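You operate a simulated robot arm through the tools that you are given. There is no shell and no other tool. Be economical: measure what you need, move in short steps, check, and stop when the job is done.

Carry out the task below with a simulated two-armed robot. There is one attempt and no reset: what you move stays moved.

## Task
Take the black-handled jug and leave it on the top of blue table two. Take the gasket pack that says "G 214" from the top of blue table one and leave it in the steel dish. Put the black weight on the top of blue table one away on the top of the battery cart. Pull the bin five open. Any order will do. Set down upright: black-handled jug, black weight. The bin five goes toward x -1.0, y +0.0, z +0.0 (a direction in the base frame).

Only the result counts: the job must be done as asked and must still hold three seconds after the hand-in. Knocking over, shifting, dropping, spilling or breaking anything else fails it.

## Robot
Two 6-joint arms with two-finger parallel grippers on one trunk, on a base that drives. Base frame: it is fixed to the floor where the robot stands at the start and does not move with it; the origin is under the middle of the robot, x ahead of it, y to its left, z up; the surface under the hand at the start is at about z = 860. Units: mm, rad, N and s.
The left shoulder is at the start at [60, 187, 1147], the right one opposite. With the tool pointing down near the work surface each hand reaches from about 260 to 620 mm from the robot's upright axis, wherever it stands, measured 20 degrees to its own side. Places, roughly: bin five [9000, 5900, 1000]; black weight [500, -750, 1000]; black-handled jug [500, 0, 1000]; gasket pack [500, -500, 1000]; steel dish (15x15x4 cm) [800, -100, 900]; top of blue table two [-1500, 0, 900]; top of the battery cart [-9100, 600, 800]. Payload 1.57 kg a hand.
The tool frame of a hand sits at the grasp point between the pads (the TCP): z along the fingers, y along the line on which they close. The tips reach 30 mm beyond it. Largest opening 110 mm; finger width 24, thickness 12; the body of the gripper, 48 by 112 mm, starts 78 mm behind the TCP.
Orientation is that of the tool frame in the base frame, as a unit quaternion [x, y, z, w]. With the fingers straight down and closing along the base's y, the tool's x points along the base's -x, its y along +y and its z along -z.

## Interface
- The arms move only by the tool step_arm. It takes "left_series", "right_series" or both (then of equal length, played together; a hand with none holds still); each is a list of rows, each a list of 7 numbers: the shift along the base's x, y, z in cm, then the turn, a rotation vector about the base's x, y, z in degrees, then the gripper command, from -1 (shut) to 1 (fully open), values between in proportion. In form: [[tx, ty, tz, wx, wy, wz, hand], ...]. A call has 1 to 10 rows; each row shifts and turns the commanded pose from where the row before left it. Each row takes 0.2 s and may step no farther than 50 mm and 0.15 rad from the row before; otherwise, or with a gripper value out of range, the whole call is refused. A pose out of reach is approached as far as the arm can. The call stops where the force on the tool passes 40 N (or 10 N more than at its start, if that is more) or the arm is blocked; 0.2 s more then pass. Each finger travels about 153 mm/s and halts on what it meets, pressing with about 34 N; the grip force reading is that of the motor and also rises with nothing between the fingers. The clock runs only during rows and for 0.2 s after the last one: add rows that do not move to give the fingers time. It gives the time, the measured TCP pose, the force on the tool (base axes), the opening and the grip force at its end, in the units of the frame above (readings bear some noise), with the torque about the TCP (base axes, N m) and any sound that the robot's microphone picked up.
- Cameras (640 x 400 px; columns grow to the right, rows downward): "scene" is now at [6.1, -32.6, 1683.2]; the picture's right is [-0.45, -0.89, 0.00], its down [-0.72, 0.37, -0.59] and it looks along [0.53, -0.27, -0.81] (base axes); focal length 295 px, centre (320, 200). "left" rides on the left gripper at [70, -16, -141] in its tool frame; the picture's right is [0.23, 0.97, 0.00], its down [-0.85, 0.20, -0.48] and it looks along [-0.47, 0.11, 0.88] (tool axes); focal length 222 px, centre (320, 200). "right" rides on the right gripper at [70, 16, -141] in its tool frame; the picture's right is [-0.23, 0.97, 0.00], its down [-0.86, -0.20, -0.48] and it looks along [-0.47, -0.11, 0.88] (tool axes); focal length 222 px, centre (320, 200). There is no depth. A picture from a camera that has moved, and an enlarged one, comes with that camera's place and axes in the base frame and with its lens.
- grab_frame(camera): a new picture of that camera. The clock stands still meanwhile.
- move_column(by): slides the trunk up (or, below 0, down) by that many mm; the arms and the scene camera ride with it, the base frame stays. It gives what a move gives, with no picture.
- steer(legs): drives the robot by 1 to 6 legs, each [ahead, left, turn to the left] in mm, mm and rad, along the robot's own axes; the way and the turn of a leg run together, so that a leg with both is an arc; at most 1500 mm and 3.142 rad a leg. The arms and the cameras ride along, it lands a little off, and it stops where it bumps. It gives what a move gives.
- head_to(pan, tilt): turns the head with the scene camera to pan (to the left, within 1.501 rad either way) and tilt (down, from -0.506 to 1.204), counted from straight ahead of the robot. It gives what a move gives.
- close_up(camera, box): a new picture of the part [left, top, right, bottom] of that camera's present view, enlarged. The clock stands still meanwhile.
- hand_in(): hands the job in; it is judged then, once.

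Go step by step. Nothing tells you exact positions but the pictures and the camera data: compare them with the known pose of the tool, close in by small moves and look again before you grip or let go. The budget is 165 turns and 130 pictures, counting those below and the enlarged ones. Unless the task says otherwise, let go and move clear before handing in, and close with one line.

The tools are called by a JSON object that holds its "api" and its "payload". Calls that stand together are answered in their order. step_arm: Moves the arms, as the interface text tells. Its arguments: {"type":"object","properties":{"left_series":{"type":"array"},"right_series":{"type":"array"}},"required":[]} The other tools are called the same way: move_column (by) slides the trunk up or down; steer (legs) drives the base; head_to (pan, tilt) turns the head that bears the scene camera; grab_frame (camera) takes a picture; close_up (camera, box) takes an enlarged picture of a part of a camera's view; hand_in () hands the job in.

At the start:

```text
clock: 0.0
left_eef_pos: [398.1, -79.6, 1129.5]
left_tcp_rot: [-0.001, 1.0, -0.001, 0.001]
left_force: [1.4, -0.4, 0.2]
left_moment: [0.01, -0.03, 0.02]
left_grip_width: 110.2
left_gripper_force: 0.1
right_eef_pos: [291.1, -411.9, 1165.1]
right_tcp_rot: [0.0, 1.0, 0.0, 0.0]
right_force: [-0.6, -0.5, -0.7]
right_moment: [-0.02, -0.03, 0.0]
right_grip_width: 110.1
right_gripper_force: 0.0
trunk travel left (down, up): [-775.0, 215.0]
robot x, y, heading: [-1.9, -1.0, 0.0]
head pan, tilt: [-0.471, 0.939]
```

scene: 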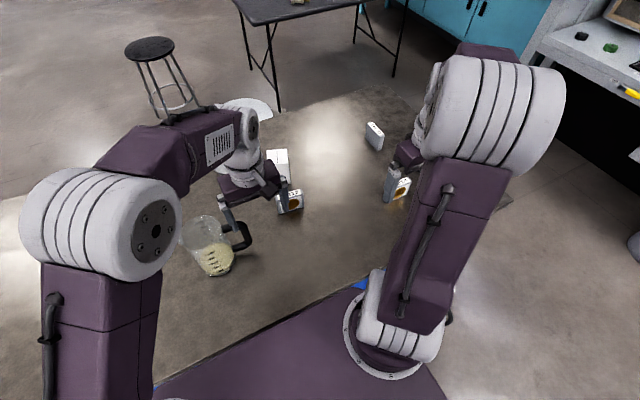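
right: 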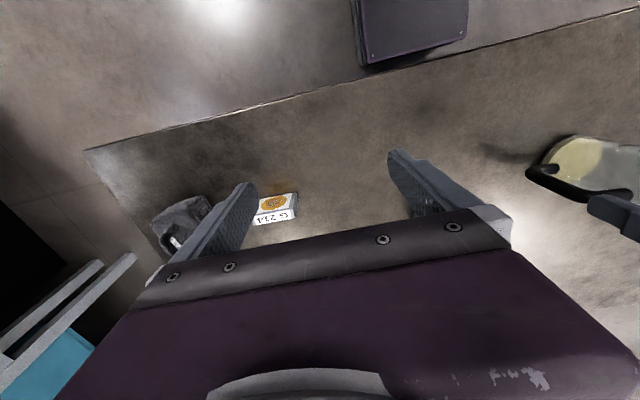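
left: 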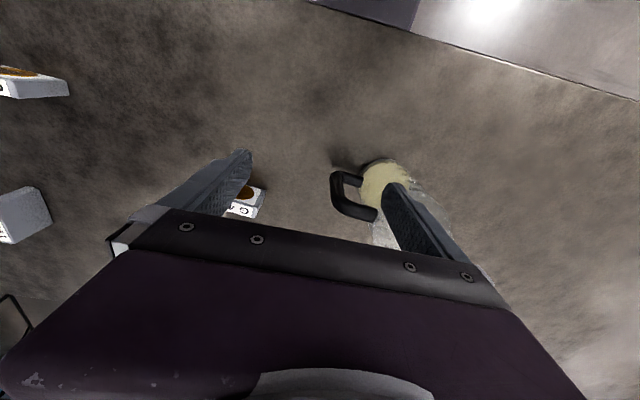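

I see the jug near the left hand, some gasket packs and the weight on the table; the arms hide parts. I'll turn the head to survey the work surface from a few angles.

{"api": "head_to", "payload": {"pan": 0.0, "tilt": 0.8}}

{"api": "grab_frame", "payload": {"camera": "scene"}}

{"api": "head_to", "payload": {"pan": -0.9, "tilt": 0.8}}

{"api": "grab_frame", "payload": {"camera": "scene"}}

```text
clock: 0.9
left_eef_pos: [398.0, -79.2, 1130.0]
left_tcp_rot: [0.001, 1.0, 0.0, 0.002]
left_force: [1.2, 0.0, 0.7]
left_moment: [0.0, 0.0, 0.03]
left_grip_width: 110.0
left_gripper_force: 0.1
right_eef_pos: [291.8, -413.4, 1165.2]
right_tcp_rot: [0.0, 1.0, -0.001, 0.0]
right_force: [-0.3, -0.3, 0.4]
right_moment: [0.01, -0.01, 0.0]
right_grip_width: 110.1
right_gripper_force: 0.0
trunk travel left (down, up): [-775.0, 215.0]
robot x, y, heading: [2.1, -1.7, 0.002]
head pan, tilt: [0.0, 0.799]
```

```text
126 pictures are left
camera scene: at [21.4, 0.5, 1693.9], right [0.0, -1.0, 0.0], down [-0.72, 0.0, -0.7], along [0.7, 0.0, -0.72], focal length 295 px, centre (320, 200)
```

scene: 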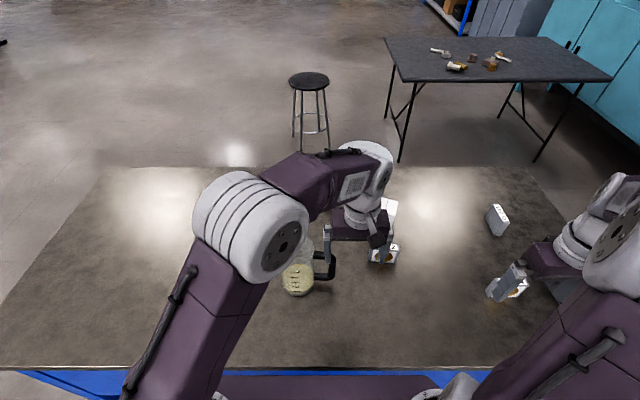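

```text
clock: 2.1
left_eef_pos: [397.2, -80.0, 1130.2]
left_tcp_rot: [0.001, 1.0, 0.0, -0.001]
left_force: [0.4, -0.6, -0.5]
left_moment: [0.0, 0.02, -0.02]
left_grip_width: 109.9
left_gripper_force: 0.1
right_eef_pos: [291.1, -412.1, 1164.6]
right_tcp_rot: [0.0, 1.0, 0.0, 0.0]
right_force: [0.8, 0.7, 0.0]
right_moment: [0.0, 0.01, -0.01]
right_grip_width: 109.8
right_gripper_force: 0.1
trunk travel left (down, up): [-775.0, 215.0]
robot x, y, heading: [-0.3, 1.6, -0.001]
head pan, tilt: [-0.901, 0.799]
```

```text
125 pictures are left
camera scene: at [-9.0, -62.5, 1693.9], right [-0.78, -0.62, 0.0], down [-0.45, 0.56, -0.7], along [0.43, -0.55, -0.72], focal length 295 px, centre (320, 200)
```

scene: 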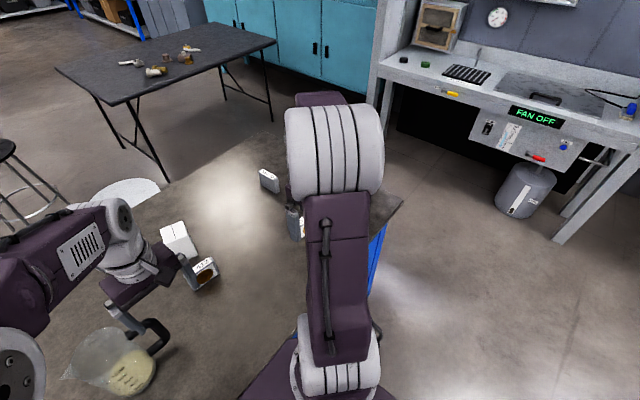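

The arms block the view of the table. I'll lift both hands and move the left one outward, then look again.

{"api": "step_arm", "payload": {"left_series": [[0, 0, 5, 0, 0, 0, 1], [0, 0, 5, 0, 0, 0, 1], [-1, 5, 0, 0, 0, 0, 1], [-1, 5, 0, 0, 0, 0, 1], [-1, 5, 0, 0, 0, 0, 1], [-1, 5, 0, 0, 0, 0, 1], [-1, 5, 0, 0, 0, 0, 1], [-1, 5, 0, 0, 0, 0, 1], [-1, 5, 0, 0, 0, 0, 1], [-1, 5, 0, 0, 0, 0, 1]], "right_series": [[0, 0, 5, 0, 0, 0, 1], [0, 0, 5, 0, 0, 0, 1], [-2, -2, 0, 0, 0, 0, 1], [-2, -2, 0, 0, 0, 0, 1], [-2, -2, 0, 0, 0, 0, 1], [0, 0, 0, 0, 0, 0, 1], [0, 0, 0, 0, 0, 0, 1], [0, 0, 0, 0, 0, 0, 1], [0, 0, 0, 0, 0, 0, 1], [0, 0, 0, 0, 0, 0, 1]]}}

{"api": "head_to", "payload": {"pan": -0.4, "tilt": 0.9}}

{"api": "grab_frame", "payload": {"camera": "scene"}}

{"api": "grab_frame", "payload": {"camera": "right"}}

```text
refused: row 3 steps farther than a row can; nothing moved
```

```text
clock: 3.0
left_eef_pos: [397.0, -80.6, 1129.9]
left_tcp_rot: [0.0, 1.0, -0.001, 0.001]
left_force: [-0.9, -0.3, 0.5]
left_moment: [0.0, 0.0, 0.03]
left_grip_width: 109.6
left_gripper_force: 0.0
right_eef_pos: [291.3, -412.2, 1165.3]
right_tcp_rot: [-0.001, 1.0, 0.0, -0.001]
right_force: [0.4, -0.2, -0.3]
right_moment: [-0.04, 0.02, 0.01]
right_grip_width: 109.9
right_gripper_force: 0.0
trunk travel left (down, up): [-775.0, 215.0]
robot x, y, heading: [0.6, -3.2, 0.002]
head pan, tilt: [-0.4, 0.901]
```

```text
124 pictures are left
camera scene: at [10.2, -28.9, 1686.0], right [-0.39, -0.92, 0.0], down [-0.72, 0.31, -0.62], along [0.57, -0.24, -0.78], focal length 295 px, centre (320, 200)
```

scene: 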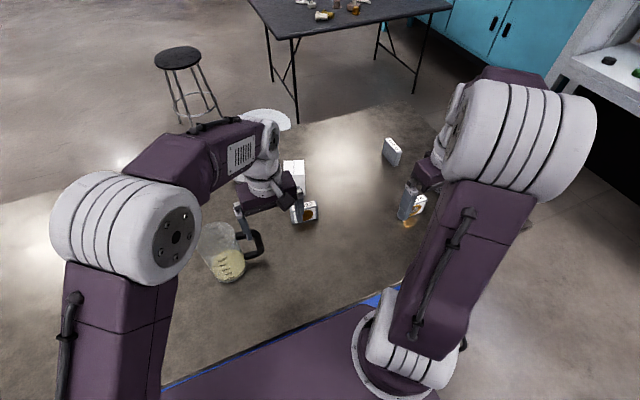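

```text
123 pictures are left
camera right: at [222.2, -396.6, 1308.0], right [0.23, 0.97, 0.0], down [0.86, -0.2, 0.48], along [0.47, -0.11, -0.88], focal length 222 px, centre (320, 200)
```

right: 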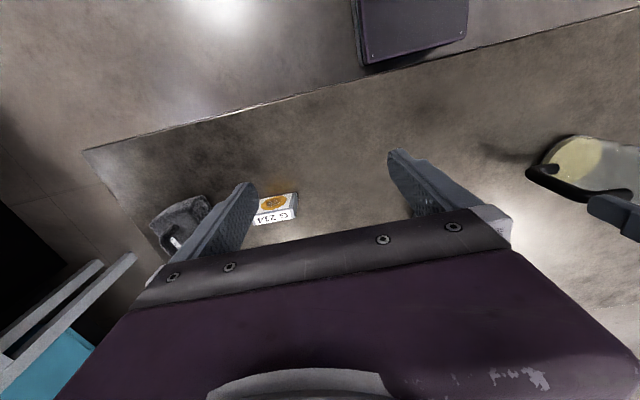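

A row was too long; I'll redo it with slightly shorter steps.

{"api": "step_arm", "payload": {"left_series": [[0, 0, 4.9, 0, 0, 0, 1], [0, 0, 4.9, 0, 0, 0, 1], [-1, 4.8, 0, 0, 0, 0, 1], [-1, 4.8, 0, 0, 0, 0, 1], [-1, 4.8, 0, 0, 0, 0, 1], [-1, 4.8, 0, 0, 0, 0, 1], [-1, 4.8, 0, 0, 0, 0, 1], [-1, 4.8, 0, 0, 0, 0, 1], [-1, 4.8, 0, 0, 0, 0, 1], [-1, 4.8, 0, 0, 0, 0, 1]], "right_series": [[0, 0, 4.9, 0, 0, 0, 1], [0, 0, 4.9, 0, 0, 0, 1], [-2, -2, 0, 0, 0, 0, 1], [-2, -2, 0, 0, 0, 0, 1], [-2, -2, 0, 0, 0, 0, 1], [0, 0, 0, 0, 0, 0, 1], [0, 0, 0, 0, 0, 0, 1], [0, 0, 0, 0, 0, 0, 1], [0, 0, 0, 0, 0, 0, 1], [0, 0, 0, 0, 0, 0, 1]]}}

{"api": "grab_frame", "payload": {"camera": "scene"}}

{"api": "grab_frame", "payload": {"camera": "right"}}

```text
clock: 5.2
left_eef_pos: [316.0, 307.0, 1228.6]
left_tcp_rot: [0.0, 1.0, -0.002, -0.001]
left_force: [-0.2, -0.2, -0.2]
left_moment: [-0.02, 0.02, 0.04]
left_grip_width: 110.3
left_gripper_force: 0.1
right_eef_pos: [231.0, -469.6, 1262.0]
right_tcp_rot: [0.0, 1.0, -0.001, 0.0]
right_force: [0.3, 0.5, 0.6]
right_moment: [-0.05, 0.03, -0.01]
right_grip_width: 109.9
right_gripper_force: 0.1
trunk travel left (down, up): [-775.0, 215.0]
robot x, y, heading: [-1.8, 1.5, 0.002]
head pan, tilt: [-0.4, 0.901]
```

```text
122 pictures are left
camera scene: at [10.2, -26.7, 1686.1], right [-0.39, -0.92, 0.0], down [-0.72, 0.3, -0.62], along [0.57, -0.24, -0.78], focal length 295 px, centre (320, 200)
```

scene: 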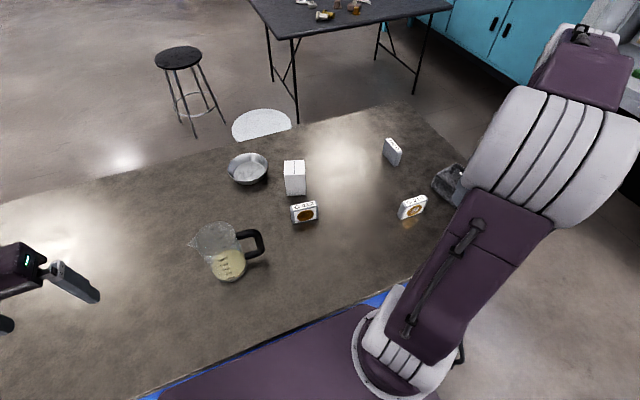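

```text
121 pictures are left
camera right: at [162.2, -454.4, 1405.4], right [0.23, 0.97, 0.0], down [0.86, -0.2, 0.48], along [0.47, -0.11, -0.88], focal length 222 px, centre (320, 200)
```

right: 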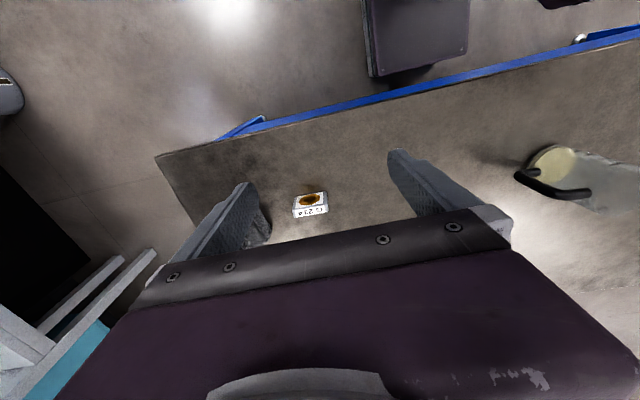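

Now I see three packs, the jug, the dish and the weight (partly hidden). I'll enlarge the packs to read their labels.

{"api": "close_up", "payload": {"camera": "scene", "box": [270, 120, 470, 245]}}

{"api": "close_up", "payload": {"camera": "right", "box": [270, 180, 350, 230]}}

{"api": "close_up", "payload": {"camera": "scene", "box": [280, 190, 328, 230]}}

```text
3.20 times, centred on (370, 182) of scene
camera zoom: at [10.2, -26.7, 1686.1], right [-0.39, -0.92, 0.0], down [-0.72, 0.3, -0.62], along [0.57, -0.24, -0.78], focal length 944 px, centre (160, 256)
```

zoom: 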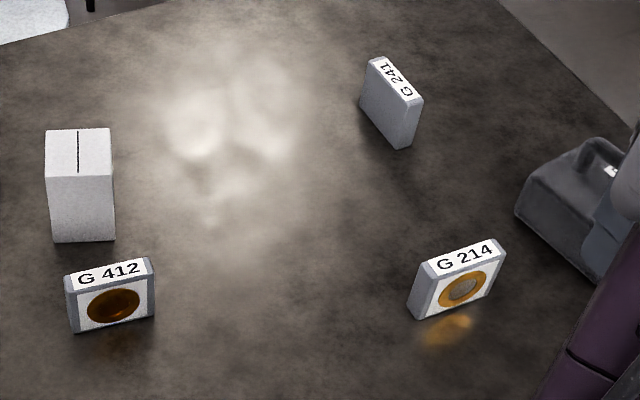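

```text
8.00 times, centred on (310, 205) of right
camera zoom: at [162.2, -454.4, 1405.4], right [0.23, 0.97, 0.0], down [0.86, -0.2, 0.48], along [0.47, -0.11, -0.88], focal length 1777 px, centre (400, 160)
```

zoom: 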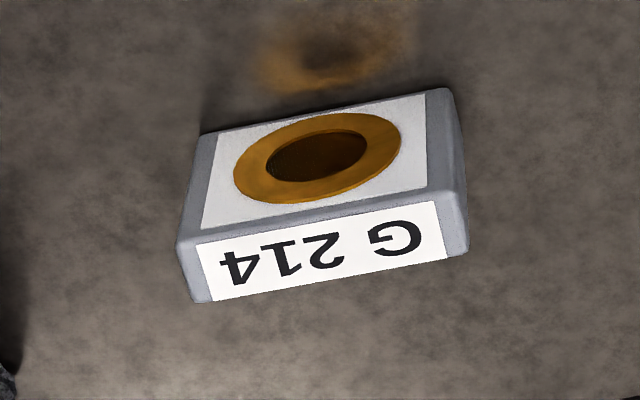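

```text
10.00 times, centred on (304, 210) of scene
camera zoom: at [10.2, -26.7, 1686.1], right [-0.39, -0.92, 0.0], down [-0.72, 0.3, -0.62], along [0.57, -0.24, -0.78], focal length 2949 px, centre (480, 100)
```

zoom: 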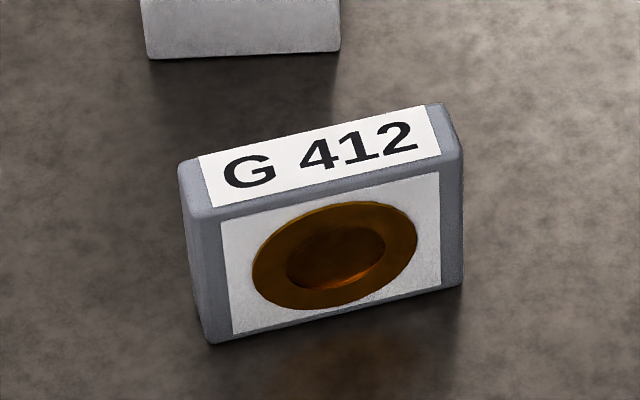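

G 214 is the pack at about (443,-544), long side along y, top near z 925. I'll survey the room before planning drives.

{"api": "head_to", "payload": {"pan": 0.0, "tilt": 0.3}}

{"api": "grab_frame", "payload": {"camera": "scene"}}

{"api": "head_to", "payload": {"pan": 1.0, "tilt": 0.3}}

{"api": "grab_frame", "payload": {"camera": "scene"}}

{"api": "head_to", "payload": {"pan": -1.45, "tilt": 0.5}}

{"api": "grab_frame", "payload": {"camera": "scene"}}

```text
clock: 6.2
left_eef_pos: [317.1, 303.5, 1229.7]
left_tcp_rot: [0.0, 1.0, -0.001, 0.002]
left_force: [0.2, -0.3, -0.2]
left_moment: [0.02, 0.03, 0.03]
left_grip_width: 110.1
left_gripper_force: 0.0
right_eef_pos: [231.9, -471.8, 1262.5]
right_tcp_rot: [0.0, 1.0, 0.0, 0.001]
right_force: [0.0, -0.2, 0.0]
right_moment: [-0.05, 0.01, 0.01]
right_grip_width: 110.0
right_gripper_force: 0.0
trunk travel left (down, up): [-775.0, 215.0]
robot x, y, heading: [-1.6, -0.7, 0.003]
head pan, tilt: [0.0, 0.3]
```

```text
117 pictures are left
camera scene: at [34.1, 0.5, 1738.2], right [0.0, -1.0, 0.0], down [-0.3, 0.0, -0.95], along [0.95, 0.0, -0.3], focal length 295 px, centre (320, 200)
```

scene: 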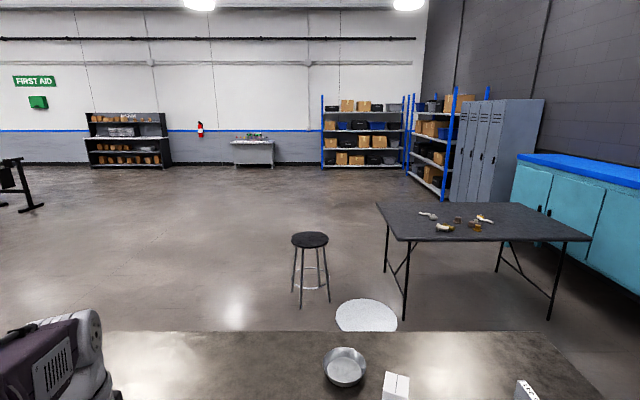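

```text
clock: 7.5
left_eef_pos: [317.5, 305.3, 1228.7]
left_tcp_rot: [0.0, 1.0, -0.001, 0.001]
left_force: [0.1, -0.6, 0.8]
left_moment: [0.0, 0.01, 0.01]
left_grip_width: 110.0
left_gripper_force: 0.0
right_eef_pos: [231.5, -470.5, 1262.8]
right_tcp_rot: [0.0, 1.0, -0.001, 0.0]
right_force: [-0.6, 0.5, 0.0]
right_moment: [-0.02, 0.01, -0.01]
right_grip_width: 110.1
right_gripper_force: 0.1
trunk travel left (down, up): [-775.0, 215.0]
robot x, y, heading: [-0.7, 0.2, 0.003]
head pan, tilt: [1.0, 0.3]
```

```text
116 pictures are left
camera scene: at [-8.7, 79.3, 1738.3], right [0.84, -0.54, 0.0], down [-0.16, -0.25, -0.96], along [0.52, 0.8, -0.3], focal length 295 px, centre (320, 200)
```

scene: 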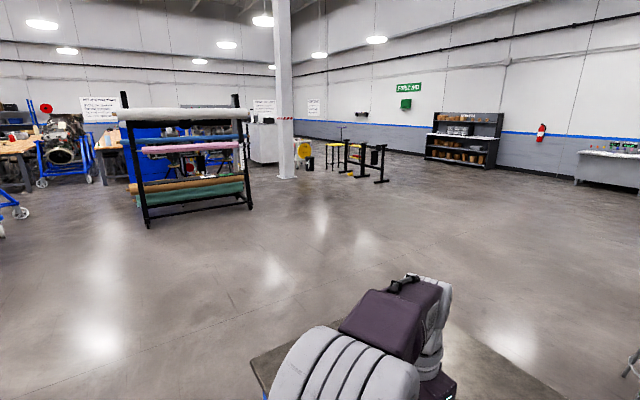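

```text
clock: 9.7
left_eef_pos: [316.8, 303.8, 1228.7]
left_tcp_rot: [-0.001, 1.0, -0.001, 0.001]
left_force: [-1.0, -0.1, -0.6]
left_moment: [-0.01, -0.02, 0.0]
left_grip_width: 110.0
left_gripper_force: 0.0
right_eef_pos: [230.9, -472.8, 1262.3]
right_tcp_rot: [0.0, 1.0, 0.001, 0.0]
right_force: [0.8, 0.7, 0.2]
right_moment: [0.01, -0.03, 0.01]
right_grip_width: 110.0
right_gripper_force: 0.0
trunk travel left (down, up): [-775.0, 215.0]
robot x, y, heading: [-0.7, 4.0, -0.0]
head pan, tilt: [-1.45, 0.499]
```

```text
115 pictures are left
camera scene: at [-48.3, -89.6, 1719.9], right [-0.99, -0.12, 0.0], down [-0.06, 0.48, -0.88], along [0.11, -0.87, -0.48], focal length 295 px, centre (320, 200)
```

scene: 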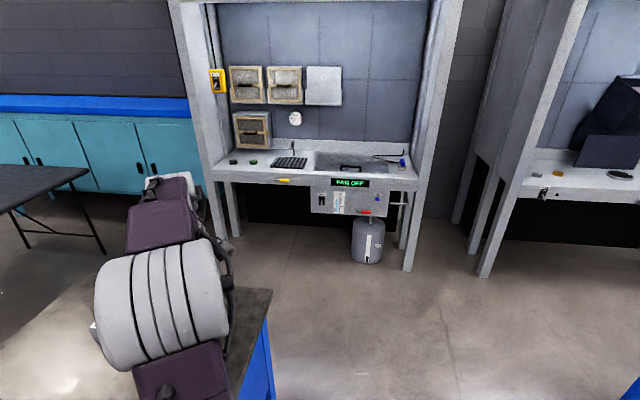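

The lanes around the table are free. I'll slide the robot to the right by 300 mm so the pack and the weight come within reach of the right hand, and look down.

{"api": "steer", "payload": {"legs": [[0, -300, 0]]}}

{"api": "head_to", "payload": {"pan": -0.3, "tilt": 1.0}}

{"api": "step_arm", "payload": {"right_series": [[2, 0, 0, 0, 0, 8.5, 1], [2, 0, 0, 0, 0, 8.5, 1], [2, 0, 0, 0, 0, 8.5, 1], [2, 0, 0, 0, 0, 8.5, 1], [2, 0, 0, 0, 0, 8.5, 1], [2, 0, 0, 0, 0, 8.5, 1], [0, 0, 0, 0, 0, 8.5, 1], [0, 0, 0, 0, 0, 8.5, 1], [0, 0, 0, 0, 0, 8.5, 1], [0, 0, 0, 0, 0, 8.5, 1]]}}

{"api": "grab_frame", "payload": {"camera": "scene"}}

{"api": "grab_frame", "payload": {"camera": "right"}}

```text
clock: 11.8
left_eef_pos: [318.1, 4.7, 1229.1]
left_tcp_rot: [0.002, 1.0, -0.001, 0.001]
left_force: [-0.5, -0.5, 0.3]
left_moment: [-0.03, 0.04, 0.03]
left_grip_width: 110.0
left_gripper_force: 0.1
right_eef_pos: [229.8, -770.9, 1262.7]
right_tcp_rot: [0.0, 1.0, -0.002, 0.0]
right_force: [0.1, 0.9, -0.2]
right_moment: [0.01, 0.02, 0.01]
right_grip_width: 110.0
right_gripper_force: 0.0
trunk travel left (down, up): [-775.0, 215.0]
robot x, y, heading: [1.7, -302.9, -0.002]
head pan, tilt: [-1.45, 0.499]
```

```text
clock: 13.2
left_eef_pos: [315.8, 3.8, 1229.5]
left_tcp_rot: [0.002, 1.0, -0.001, 0.0]
left_force: [0.3, 0.5, 0.0]
left_moment: [0.02, 0.01, 0.0]
left_grip_width: 109.8
left_gripper_force: 0.0
right_eef_pos: [228.9, -773.8, 1262.4]
right_tcp_rot: [0.001, 1.0, -0.001, -0.001]
right_force: [-0.2, 0.5, -0.2]
right_moment: [0.02, 0.02, 0.02]
right_grip_width: 109.7
right_gripper_force: 0.1
trunk travel left (down, up): [-775.0, 215.0]
robot x, y, heading: [1.2, -298.4, -0.006]
head pan, tilt: [-0.3, 1.0]
```

```text
clock: 15.4
left_eef_pos: [317.0, 2.2, 1229.6]
left_tcp_rot: [0.002, 1.0, 0.0, 0.001]
left_force: [-0.4, -0.5, -0.3]
left_moment: [-0.01, 0.02, -0.01]
left_grip_width: 110.0
left_gripper_force: 0.1
right_eef_pos: [349.4, -771.8, 1262.9]
right_tcp_rot: [-0.675, 0.738, 0.0, 0.001]
right_force: [-0.6, 0.2, -0.4]
right_moment: [-0.03, 0.0, 0.01]
right_grip_width: 110.0
right_gripper_force: 0.0
trunk travel left (down, up): [-775.0, 215.0]
robot x, y, heading: [-2.2, -297.7, -0.002]
head pan, tilt: [-0.3, 1.0]
```

```text
114 pictures are left
camera scene: at [6.6, -320.2, 1678.8], right [-0.3, -0.95, 0.0], down [-0.8, 0.25, -0.54], along [0.52, -0.16, -0.84], focal length 295 px, centre (320, 200)
```

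scene: 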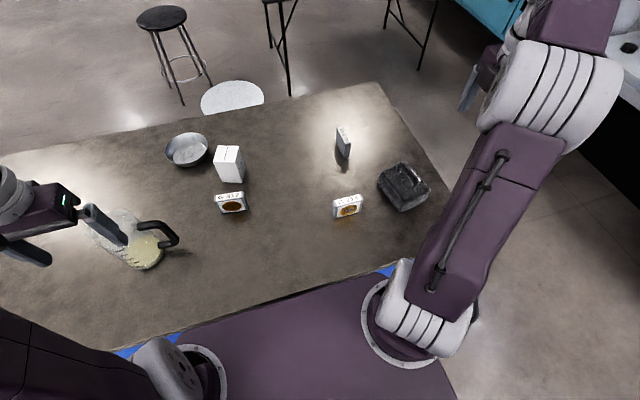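

```text
113 pictures are left
camera right: at [328.1, -840.9, 1404.9], right [-0.95, 0.31, 0.0], down [0.27, 0.83, 0.48], along [0.15, 0.45, -0.88], focal length 222 px, centre (320, 200)
```

right: 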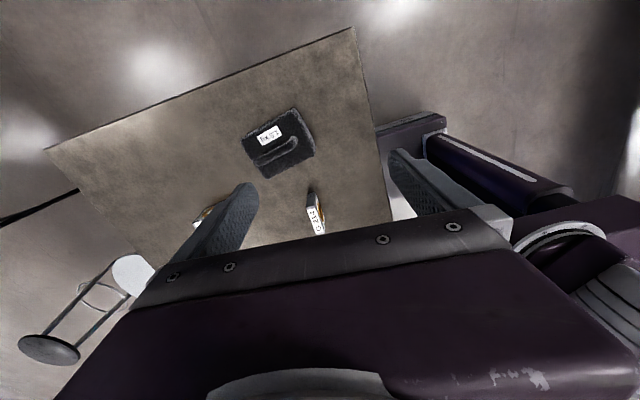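

The pack and the weight are both seen clearly now. I'll finish the wrist turn and move the right hand above the pack, then check.

{"api": "step_arm", "payload": {"right_series": [[2, 4.5, 0, 0, 0, 3.4, 1], [2, 4.5, 0, 0, 0, 0, 1], [2, 4.5, 0, 0, 0, 0, 1], [2, 4.5, 0, 0, 0, 0, 1], [1.3, 4.5, 0, 0, 0, 0, 1], [0, 0, -4.9, 0, 0, 0, 1], [0, 0, -4.9, 0, 0, 0, 1], [0, 0, -4.9, 0, 0, 0, 1], [0, 0, 0, 0, 0, 0, 1]]}}

{"api": "grab_frame", "payload": {"camera": "right"}}

{"api": "grab_frame", "payload": {"camera": "scene"}}

```text
clock: 17.4
left_eef_pos: [316.4, 3.2, 1229.7]
left_tcp_rot: [0.003, 1.0, -0.001, 0.001]
left_force: [-0.1, -1.1, -0.7]
left_moment: [-0.03, -0.01, -0.02]
left_grip_width: 109.9
left_gripper_force: 0.0
right_eef_pos: [442.6, -548.8, 1112.6]
right_tcp_rot: [-0.697, 0.717, -0.001, 0.0]
right_force: [0.1, -0.1, 0.0]
right_moment: [0.0, 0.0, -0.03]
right_grip_width: 110.1
right_gripper_force: 0.1
trunk travel left (down, up): [-775.0, 215.0]
robot x, y, heading: [-2.9, -296.2, 0.001]
head pan, tilt: [-0.3, 1.0]
```

```text
112 pictures are left
camera right: at [424.8, -617.4, 1255.7], right [-0.97, 0.26, 0.0], down [0.23, 0.85, 0.48], along [0.12, 0.46, -0.88], focal length 222 px, centre (320, 200)
```

right: 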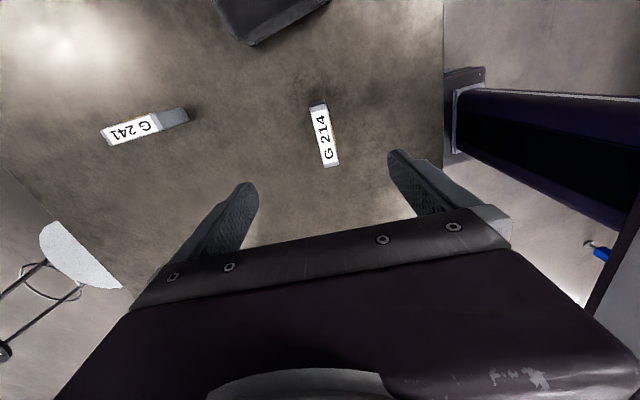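

```text
111 pictures are left
camera scene: at [6.2, -320.6, 1678.8], right [-0.3, -0.95, 0.0], down [-0.8, 0.25, -0.54], along [0.52, -0.16, -0.84], focal length 295 px, centre (320, 200)
```

scene: 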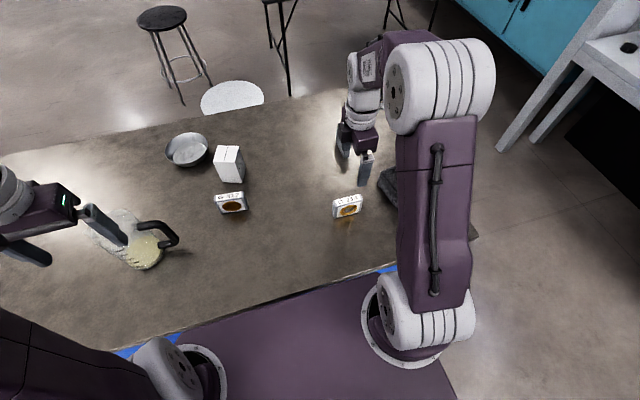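

The pack sits at about (438,-546) and is aligned with the fingers. I'll go down to TCP z 905, with 4 mm correction in x.

{"api": "step_arm", "payload": {"right_series": [[-0.4, 0.3, -4.9, 0, 0, 0, 0.6], [0, 0, -4.9, 0, 0, 0, 0.6], [0, 0, -4.9, 0, 0, 0, 0.6], [0, 0, -3, 0, 0, 0, 0.6], [0, 0, -2, 0, 0, 0, 0.6], [0, 0, -1, 0, 0, 0, 0.6], [0, 0, 0, 0, 0, 0, 0.6]]}}

{"api": "grab_frame", "payload": {"camera": "right"}}

{"api": "close_up", "payload": {"camera": "scene", "box": [310, 120, 410, 230]}}

```text
clock: 19.0
left_eef_pos: [317.3, 4.4, 1228.9]
left_tcp_rot: [0.002, 1.0, 0.0, -0.001]
left_force: [0.0, 0.5, 0.1]
left_moment: [0.0, 0.03, 0.02]
left_grip_width: 109.8
left_gripper_force: 0.0
right_eef_pos: [436.6, -545.9, 909.6]
right_tcp_rot: [-0.696, 0.718, 0.0, 0.0]
right_force: [0.2, -0.1, -0.5]
right_moment: [-0.02, 0.0, 0.0]
right_grip_width: 88.0
right_gripper_force: 0.2
trunk travel left (down, up): [-775.0, 215.0]
robot x, y, heading: [-1.1, -297.9, -0.008]
head pan, tilt: [-0.3, 1.0]
```

```text
110 pictures are left
camera right: at [421.0, -615.3, 1051.3], right [-0.97, 0.26, 0.0], down [0.23, 0.85, 0.48], along [0.12, 0.46, -0.88], focal length 222 px, centre (320, 200)
```

right: 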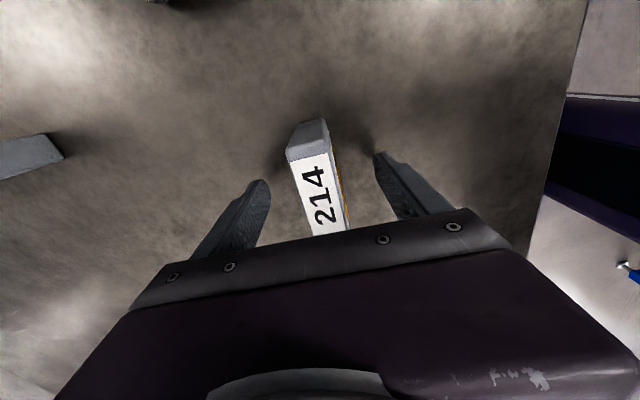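

```text
3.64 times, centred on (360, 175) of scene
camera zoom: at [6.8, -320.2, 1678.8], right [-0.3, -0.95, 0.0], down [-0.8, 0.25, -0.54], along [0.52, -0.16, -0.84], focal length 1072 px, centre (174, 291)
```

zoom: 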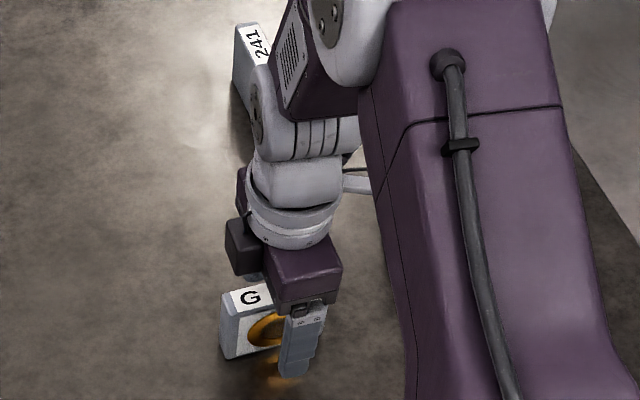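

The fingers straddle the pack. I'll close and lift slightly.

{"api": "step_arm", "payload": {"right_series": [[0, 0.6, 0, 0, 0, 0, 0.6], [0, 0, 0, 0, 0, 0, -1], [0, 0, 0, 0, 0, 0, -1], [0, 0, 0, 0, 0, 0, -1], [0, 0, 0, 0, 0, 0, -1]]}}

{"api": "step_arm", "payload": {"right_series": [[0, 0, 2, 0, 0, 0, -1], [0, 0, 4, 0, 0, 0, -1], [0, 0, 4.8, 0, 0, 0, -1], [0, 0, 4.8, 0, 0, 0, -1], [0, 0, 0, 0, 0, 0, -1]]}}

{"api": "grab_frame", "payload": {"camera": "right"}}

{"api": "grab_frame", "payload": {"camera": "scene"}}

```text
clock: 20.2
left_eef_pos: [317.0, 3.6, 1230.0]
left_tcp_rot: [0.002, 1.0, -0.001, 0.0]
left_force: [0.0, -0.4, -0.2]
left_moment: [-0.01, -0.03, 0.0]
left_grip_width: 110.0
left_gripper_force: 0.0
right_eef_pos: [439.1, -538.7, 909.6]
right_tcp_rot: [-0.697, 0.718, 0.0, 0.0]
right_force: [0.5, -0.6, 1.9]
right_moment: [-0.05, 0.0, 0.03]
right_grip_width: 23.1
right_gripper_force: 33.8
trunk travel left (down, up): [-775.0, 215.0]
robot x, y, heading: [-1.1, -298.7, -0.003]
head pan, tilt: [-0.3, 1.0]
```

```text
clock: 21.4
left_eef_pos: [317.9, 2.0, 1229.7]
left_tcp_rot: [0.002, 1.0, 0.0, 0.0]
left_force: [-0.2, -0.4, 0.5]
left_moment: [0.0, -0.03, 0.01]
left_grip_width: 110.2
left_gripper_force: 0.1
right_eef_pos: [439.2, -539.8, 1064.8]
right_tcp_rot: [-0.697, 0.717, 0.0, 0.0]
right_force: [1.0, -0.4, -1.6]
right_moment: [0.01, 0.01, 0.01]
right_grip_width: 23.6
right_gripper_force: 34.1
trunk travel left (down, up): [-775.0, 215.0]
robot x, y, heading: [-0.9, -299.8, -0.002]
head pan, tilt: [-0.3, 1.0]
```

```text
108 pictures are left
camera right: at [420.9, -608.7, 1207.0], right [-0.97, 0.26, 0.0], down [0.23, 0.85, 0.48], along [0.12, 0.46, -0.88], focal length 222 px, centre (320, 200)
```

right: 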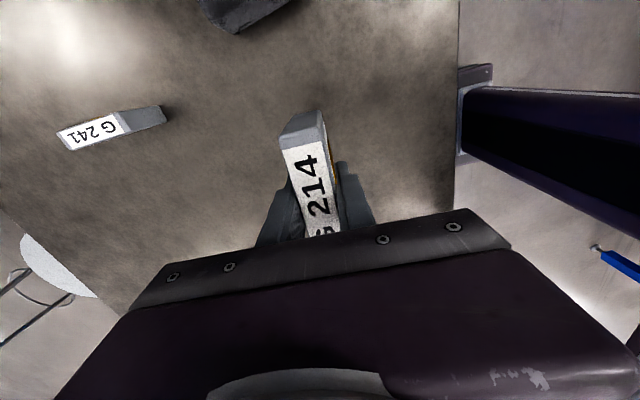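

```text
107 pictures are left
camera scene: at [7.6, -320.4, 1678.8], right [-0.3, -0.95, 0.0], down [-0.8, 0.25, -0.54], along [0.52, -0.16, -0.84], focal length 295 px, centre (320, 200)
```

scene: 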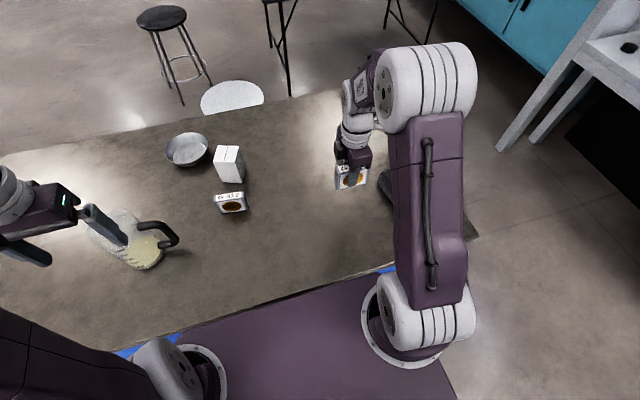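

The pack is held. The dish is about 835 mm out, near the far side, so I'll drive around the left end of the table and approach from the far side facing -x.

{"api": "step_arm", "payload": {"right_series": [[-4, 0, 4, 0, 0, 0, -1], [-2, 0, 4, 0, 0, 0, -1], [0, 0, 2, 0, 0, 0, -1]], "left_series": [[0, 0, 0, 0, 0, 0, 1], [0, 0, 0, 0, 0, 0, 1], [0, 0, 0, 0, 0, 0, 1]]}}

{"api": "steer", "payload": {"legs": [[-350, 0, 0], [0, 1000, 0], [0, 900, 0]]}}

{"api": "head_to", "payload": {"pan": 0.0, "tilt": 0.5}}

{"api": "grab_frame", "payload": {"camera": "scene"}}

```text
refused: row 1 steps farther than a row can; nothing moved
```

```text
clock: 32.7
left_eef_pos: [-33.1, 1879.9, 1229.5]
left_tcp_rot: [-0.001, 1.0, -0.001, 0.0]
left_force: [-0.3, -0.1, 0.6]
left_moment: [0.01, -0.02, -0.01]
left_grip_width: 109.6
left_gripper_force: 0.0
right_eef_pos: [91.5, 1337.3, 1063.2]
right_tcp_rot: [-0.698, 0.716, -0.001, 0.0]
right_force: [-0.1, -0.2, -1.1]
right_moment: [-0.01, 0.01, 0.01]
right_grip_width: 23.3
right_gripper_force: 33.7
trunk travel left (down, up): [-775.0, 215.0]
robot x, y, heading: [-347.4, 1578.6, 0.003]
head pan, tilt: [-0.3, 1.0]
```

```text
clock: 33.6
left_eef_pos: [-31.3, 1880.9, 1230.1]
left_tcp_rot: [-0.001, 1.0, -0.001, 0.001]
left_force: [-0.1, 0.9, 0.1]
left_moment: [-0.01, -0.03, 0.01]
left_grip_width: 110.4
left_gripper_force: 0.1
right_eef_pos: [90.1, 1337.8, 1064.8]
right_tcp_rot: [-0.698, 0.716, 0.0, 0.0]
right_force: [0.2, -0.8, -0.5]
right_moment: [-0.01, 0.0, 0.01]
right_grip_width: 23.1
right_gripper_force: 34.0
trunk travel left (down, up): [-775.0, 215.0]
robot x, y, heading: [-348.1, 1575.9, 0.002]
head pan, tilt: [0.0, 0.499]
```

```text
106 pictures are left
camera scene: at [-317.0, 1576.1, 1719.8], right [0.0, -1.0, 0.0], down [-0.48, 0.0, -0.88], along [0.88, 0.0, -0.48], focal length 295 px, centre (320, 200)
```

scene: 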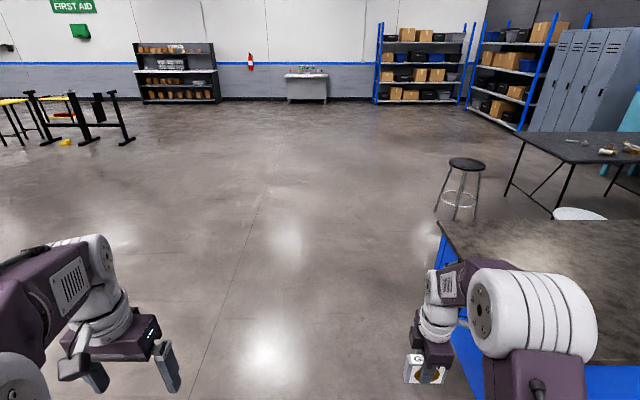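

The way along the left end is clear; the black rack on the far wall is probably where bin five is. I'll drive forward, turn around and slide to the dish.

{"api": "step_arm", "payload": {"right_series": [[-2, 0, 4, 0, 0, 0, -1], [-2, 0, 4, 0, 0, 0, -1], [0, 0, 2, 0, 0, 0, -1]]}}

{"api": "steer", "payload": {"legs": [[1200, 0, 0], [600, 0, 0], [0, 0, 1.571], [0, 0, 1.571]]}}

{"api": "grab_frame", "payload": {"camera": "scene"}}

```text
clock: 34.4
left_eef_pos: [-31.3, 1880.8, 1228.5]
left_tcp_rot: [-0.001, 1.0, -0.002, 0.0]
left_force: [-0.1, -0.4, -0.7]
left_moment: [-0.02, -0.01, 0.04]
left_grip_width: 109.9
left_gripper_force: 0.0
right_eef_pos: [49.5, 1337.8, 1162.1]
right_tcp_rot: [-0.698, 0.716, 0.0, -0.001]
right_force: [-0.1, 0.0, -1.3]
right_moment: [-0.04, 0.02, 0.0]
right_grip_width: 23.2
right_gripper_force: 34.3
trunk travel left (down, up): [-775.0, 215.0]
robot x, y, heading: [-350.0, 1577.0, 0.0]
head pan, tilt: [0.0, 0.499]
```

```text
clock: 51.1
left_eef_pos: [1118.9, 1268.4, 1229.7]
left_tcp_rot: [1.0, -0.001, 0.0, -0.001]
left_force: [0.8, 0.4, -0.2]
left_moment: [0.01, 0.0, 0.03]
left_grip_width: 110.2
left_gripper_force: 0.1
right_eef_pos: [1037.9, 1811.0, 1163.3]
right_tcp_rot: [0.717, 0.697, 0.0, 0.001]
right_force: [0.1, 0.4, -0.4]
right_moment: [0.02, 0.04, -0.04]
right_grip_width: 23.1
right_gripper_force: 34.0
trunk travel left (down, up): [-775.0, 215.0]
robot x, y, heading: [1437.4, 1573.3, 3.14]
head pan, tilt: [0.0, 0.499]
```

```text
105 pictures are left
camera scene: at [1405.1, 1573.6, 1719.9], right [0.0, 1.0, 0.0], down [0.48, 0.0, -0.88], along [-0.88, 0.0, -0.48], focal length 295 px, centre (320, 200)
```

scene: 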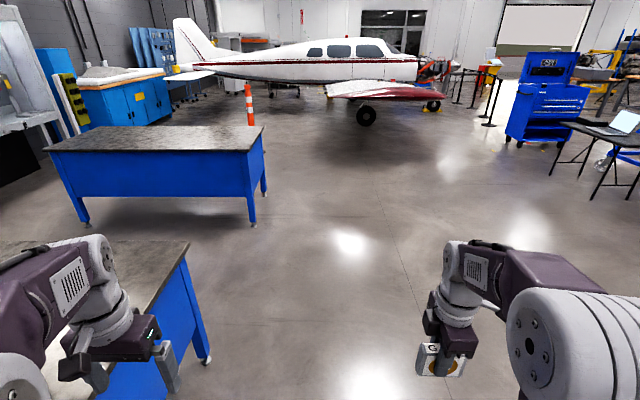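

Blue table two is visible, empty. Now I slide left along the table to face the dish.

{"api": "steer", "payload": {"legs": [[0, 900, 0], [0, 920, 0]]}}

{"api": "head_to", "payload": {"pan": -0.1, "tilt": 0.9}}

{"api": "grab_frame", "payload": {"camera": "scene"}}

```text
clock: 58.9
left_eef_pos: [1146.8, -184.4, 1230.6]
left_tcp_rot: [0.999, -0.032, 0.001, 0.001]
left_force: [0.5, 0.3, -0.6]
left_moment: [-0.03, 0.01, 0.01]
left_grip_width: 109.9
left_gripper_force: 0.1
right_eef_pos: [1100.2, 361.9, 1161.9]
right_tcp_rot: [0.739, 0.674, 0.0, 0.001]
right_force: [-0.3, 1.1, -0.5]
right_moment: [-0.05, 0.01, -0.01]
right_grip_width: 23.3
right_gripper_force: 33.7
trunk travel left (down, up): [-775.0, 215.0]
robot x, y, heading: [1483.1, 92.9, 3.076]
head pan, tilt: [0.0, 0.499]
stopped in leg 2: the robot was blocked; the commanded pose is now the measured one
```

```text
clock: 59.8
left_eef_pos: [1147.3, -188.6, 1228.9]
left_tcp_rot: [0.999, -0.032, 0.0, -0.001]
left_force: [0.2, 0.3, 0.1]
left_moment: [0.03, 0.02, -0.02]
left_grip_width: 109.9
left_gripper_force: 0.1
right_eef_pos: [1101.0, 358.3, 1162.5]
right_tcp_rot: [0.739, 0.674, 0.0, 0.0]
right_force: [-0.8, -1.1, -0.4]
right_moment: [-0.02, -0.03, 0.03]
right_grip_width: 23.5
right_gripper_force: 33.6
trunk travel left (down, up): [-775.0, 215.0]
robot x, y, heading: [1480.9, 97.5, 3.071]
head pan, tilt: [-0.099, 0.901]
```

```text
104 pictures are left
camera scene: at [1468.5, 104.5, 1686.1], right [0.16, 0.99, 0.0], down [0.77, -0.13, -0.62], along [-0.61, 0.1, -0.78], focal length 295 px, centre (320, 200)
```

scene: 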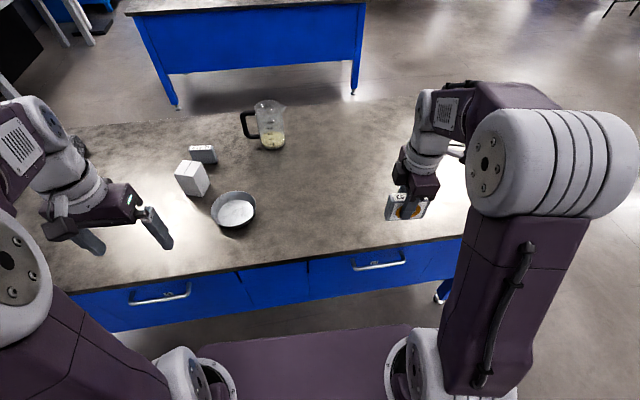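

Something blocked the robot on its left, probably the round white thing, which may be a stool top. I need to look there.

{"api": "head_to", "payload": {"pan": 1.4, "tilt": 0.9}}

{"api": "grab_frame", "payload": {"camera": "scene"}}

```text
clock: 61.4
left_eef_pos: [1147.0, -187.3, 1230.0]
left_tcp_rot: [0.999, -0.033, 0.0, -0.001]
left_force: [1.0, -0.2, 0.0]
left_moment: [0.05, 0.01, 0.03]
left_grip_width: 110.1
left_gripper_force: 0.1
right_eef_pos: [1100.0, 358.8, 1161.9]
right_tcp_rot: [0.739, 0.673, -0.001, 0.0]
right_force: [-0.3, -0.1, -0.4]
right_moment: [-0.04, -0.04, -0.02]
right_grip_width: 23.1
right_gripper_force: 33.3
trunk travel left (down, up): [-775.0, 215.0]
robot x, y, heading: [1478.4, 93.0, 3.081]
head pan, tilt: [1.4, 0.901]
```

```text
103 pictures are left
camera scene: at [1525.2, 19.5, 1686.1], right [-0.97, 0.23, 0.0], down [0.18, 0.76, -0.62], along [-0.14, -0.6, -0.78], focal length 295 px, centre (320, 200)
```

scene: 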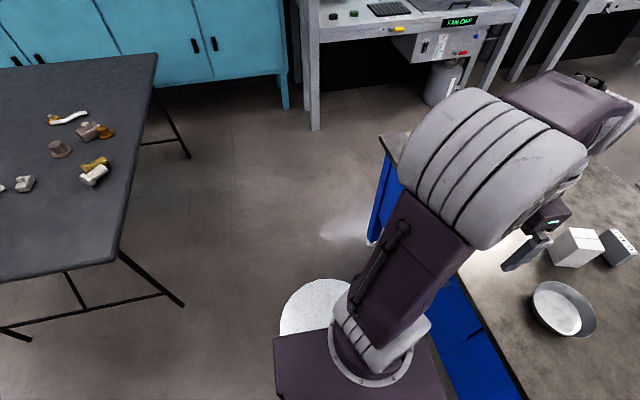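

The obstacle is a white round stool beside the base at about (1420,-262), seemingly not displaced. I'll back away from it, straighten and move closer to the table; the dish suits the left hand, so I'll re-grasp the pack with the left via the table top.

{"api": "steer", "payload": {"legs": [[0, -70, 0], [0, 0, 0.062], [135, 0, 0]]}}

{"api": "head_to", "payload": {"pan": 0.0, "tilt": 0.95}}

{"api": "grab_frame", "payload": {"camera": "scene"}}

```text
clock: 63.7
left_eef_pos: [1038.4, -138.3, 1231.5]
left_tcp_rot: [1.0, 0.0, 0.0, -0.001]
left_force: [0.3, -0.2, 0.2]
left_moment: [0.02, 0.0, -0.05]
left_grip_width: 110.2
left_gripper_force: 0.1
right_eef_pos: [957.2, 403.9, 1162.0]
right_tcp_rot: [0.717, 0.697, -0.001, -0.001]
right_force: [-0.1, 0.5, -1.0]
right_moment: [0.01, 0.02, -0.01]
right_grip_width: 23.2
right_gripper_force: 33.7
trunk travel left (down, up): [-775.0, 215.0]
robot x, y, heading: [1352.7, 165.8, -3.141]
head pan, tilt: [1.4, 0.901]
```

```text
clock: 65.3
left_eef_pos: [1036.9, -139.4, 1229.0]
left_tcp_rot: [1.0, 0.0, 0.0, -0.001]
left_force: [0.8, -0.2, -0.2]
left_moment: [-0.02, -0.01, -0.02]
left_grip_width: 109.9
left_gripper_force: 0.1
right_eef_pos: [955.8, 403.1, 1162.2]
right_tcp_rot: [0.717, 0.697, 0.0, 0.0]
right_force: [-0.4, -0.3, -0.6]
right_moment: [0.0, 0.01, -0.01]
right_grip_width: 23.4
right_gripper_force: 34.3
trunk travel left (down, up): [-775.0, 215.0]
robot x, y, heading: [1353.8, 167.6, -3.141]
head pan, tilt: [0.0, 0.949]
```

```text
102 pictures are left
camera scene: at [1341.4, 166.1, 1682.4], right [0.0, 1.0, 0.0], down [0.81, 0.0, -0.58], along [-0.58, 0.0, -0.81], focal length 295 px, centre (320, 200)
```

scene: 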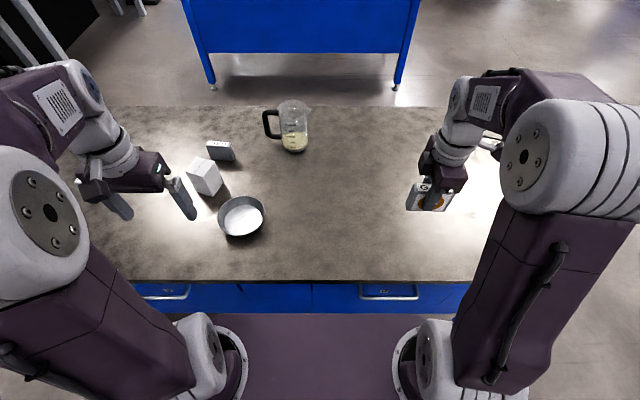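

Dish centre is at about (832,-81). I'll set the pack on the free top at about (925,215) with the right hand, while turning the left wrist.

{"api": "step_arm", "payload": {"right_series": [[-1, -4.8, 0, 0, 0, 0, -1], [-1, -4.8, 0, 0, 0, 0, -1], [-1, -4.8, 0, 0, 0, 0, -1], [0, -4.4, 0, 0, 0, 0, -1], [0, 0, -4.9, 0, 0, 0, -1], [0, 0, -4.9, 0, 0, 0, -1], [0, 0, -4.9, 0, 0, 0, -1], [0, 0, -4.9, 0, 0, 0, -1], [0, 0, -3, 0, 0, 0, -1]], "left_series": [[0, 0, 0, 0, 0, -8.5, 1], [0, 0, 0, 0, 0, -8.5, 1], [0, 0, 0, 0, 0, -8.5, 1], [0, 0, 0, 0, 0, -8.5, 1], [0, 0, 0, 0, 0, -8.5, 1], [0, 0, 0, 0, 0, -8.5, 1], [0, 0, 0, 0, 0, -8.5, 1], [0, 0, 0, 0, 0, -8.5, 1], [0, 0, 0, 0, 0, -8.5, 1]]}}

{"api": "grab_frame", "payload": {"camera": "right"}}

{"api": "grab_frame", "payload": {"camera": "left"}}

```text
clock: 67.3
left_eef_pos: [1036.8, -139.3, 1229.7]
left_tcp_rot: [0.784, -0.62, 0.001, -0.001]
left_force: [0.3, 0.2, 0.1]
left_moment: [0.0, -0.03, 0.01]
left_grip_width: 110.1
left_gripper_force: 0.0
right_eef_pos: [924.0, 217.6, 936.6]
right_tcp_rot: [0.717, 0.697, 0.0, 0.0]
right_force: [-0.2, -0.5, -0.3]
right_moment: [0.0, 0.02, -0.02]
right_grip_width: 23.4
right_gripper_force: 34.0
trunk travel left (down, up): [-775.0, 215.0]
robot x, y, heading: [1355.3, 166.4, -3.142]
head pan, tilt: [0.0, 0.949]
```

```text
101 pictures are left
camera right: at [942.7, 285.8, 1079.4], right [0.97, -0.25, 0.0], down [-0.22, -0.85, 0.48], along [-0.12, -0.46, -0.88], focal length 222 px, centre (320, 200)
```

right: 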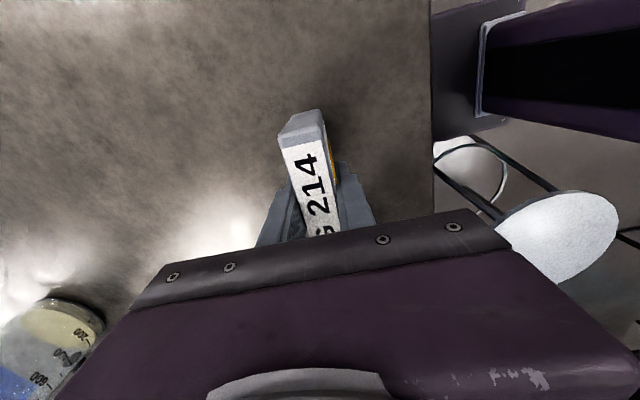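

```text
100 pictures are left
camera left: at [1066.4, -202.4, 1370.8], right [-0.9, -0.45, 0.0], down [-0.39, 0.79, 0.48], along [-0.21, 0.43, -0.88], focal length 222 px, centre (320, 200)
```

left: 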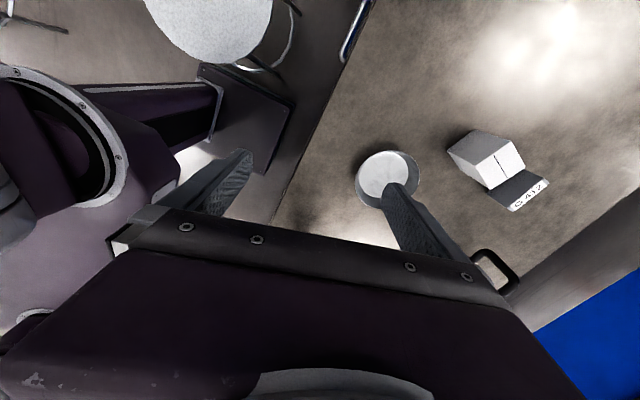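

The stool still stands. Now I lower the pack, release and rise, and finish the left wrist turn.

{"api": "step_arm", "payload": {"right_series": [[0, 0, -1.5, 0, 0, 0, -1], [0, 0, -0.9, 0, 0, 0, -1], [0, 0, 0, 0, 0, 0, -1], [0, 0, 0, 0, 0, 0, 0.5], [0, 0, 0, 0, 0, 0, 0.5], [0, 0, 4, 0, 0, 0, 0.5], [0, 0, 4.8, 0, 0, 0, 0.5], [0, 0, 4.8, 0, 0, 0, 0.5], [0, 0, 4.8, 0, 0, 0, 0.5], [0, 4.5, 2, 0, 0, 0, 1]], "left_series": [[0, 0, 0, 0, 0, -7.45, 1], [0, 0, 0, 0, 0, -7.45, 1], [0, 0, 0, 0, 0, 0, 1], [0, 0, 0, 0, 0, 0, 1], [0, 0, 0, 0, 0, 0, 1], [0, 0, 0, 0, 0, 0, 1], [0, 0, 0, 0, 0, 0, 1], [0, 0, 0, 0, 0, 0, 1], [0, 0, 0, 0, 0, 0, 1], [0, 0, 0, 0, 0, 0, 1]]}}

{"api": "step_arm", "payload": {"right_series": [[0, 4.8, 0, 0, 0, 0, 1], [0, 4.8, 0, 0, 0, 0, 1], [0, 4.8, 0, 0, 0, 0, 1], [0, 4.8, 0, 0, 0, 0, 1]]}}

{"api": "grab_frame", "payload": {"camera": "scene"}}

```text
clock: 69.5
left_eef_pos: [1037.4, -136.0, 1231.6]
left_tcp_rot: [-0.699, 0.715, -0.001, 0.0]
left_force: [0.3, -0.8, -0.8]
left_moment: [0.01, -0.02, 0.0]
left_grip_width: 109.9
left_gripper_force: 0.0
right_eef_pos: [924.8, 262.6, 1116.7]
right_tcp_rot: [0.717, 0.697, 0.0, 0.001]
right_force: [0.7, -0.1, -0.3]
right_moment: [-0.04, -0.01, -0.02]
right_grip_width: 110.4
right_gripper_force: 0.1
trunk travel left (down, up): [-775.0, 215.0]
robot x, y, heading: [1352.5, 166.4, -3.145]
head pan, tilt: [0.0, 0.949]
```

```text
clock: 70.5
left_eef_pos: [1037.1, -136.6, 1230.9]
left_tcp_rot: [-0.698, 0.716, -0.001, 0.0]
left_force: [1.4, 0.2, -0.5]
left_moment: [0.0, 0.01, -0.04]
left_grip_width: 109.7
left_gripper_force: 0.1
right_eef_pos: [925.6, 451.6, 1115.2]
right_tcp_rot: [0.716, 0.698, 0.0, 0.002]
right_force: [0.1, 0.8, -0.6]
right_moment: [0.01, 0.0, -0.04]
right_grip_width: 110.1
right_gripper_force: 0.0
trunk travel left (down, up): [-775.0, 215.0]
robot x, y, heading: [1352.6, 164.4, -3.141]
head pan, tilt: [0.0, 0.949]
```

```text
99 pictures are left
camera scene: at [1341.1, 168.4, 1682.4], right [0.0, 1.0, 0.0], down [0.81, 0.0, -0.58], along [-0.58, 0.0, -0.81], focal length 295 px, centre (320, 200)
```

scene: 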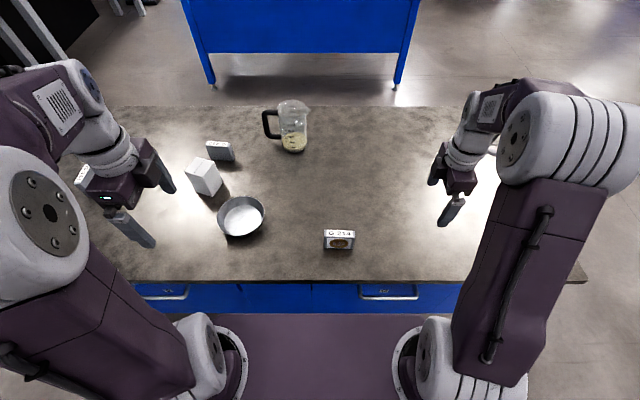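

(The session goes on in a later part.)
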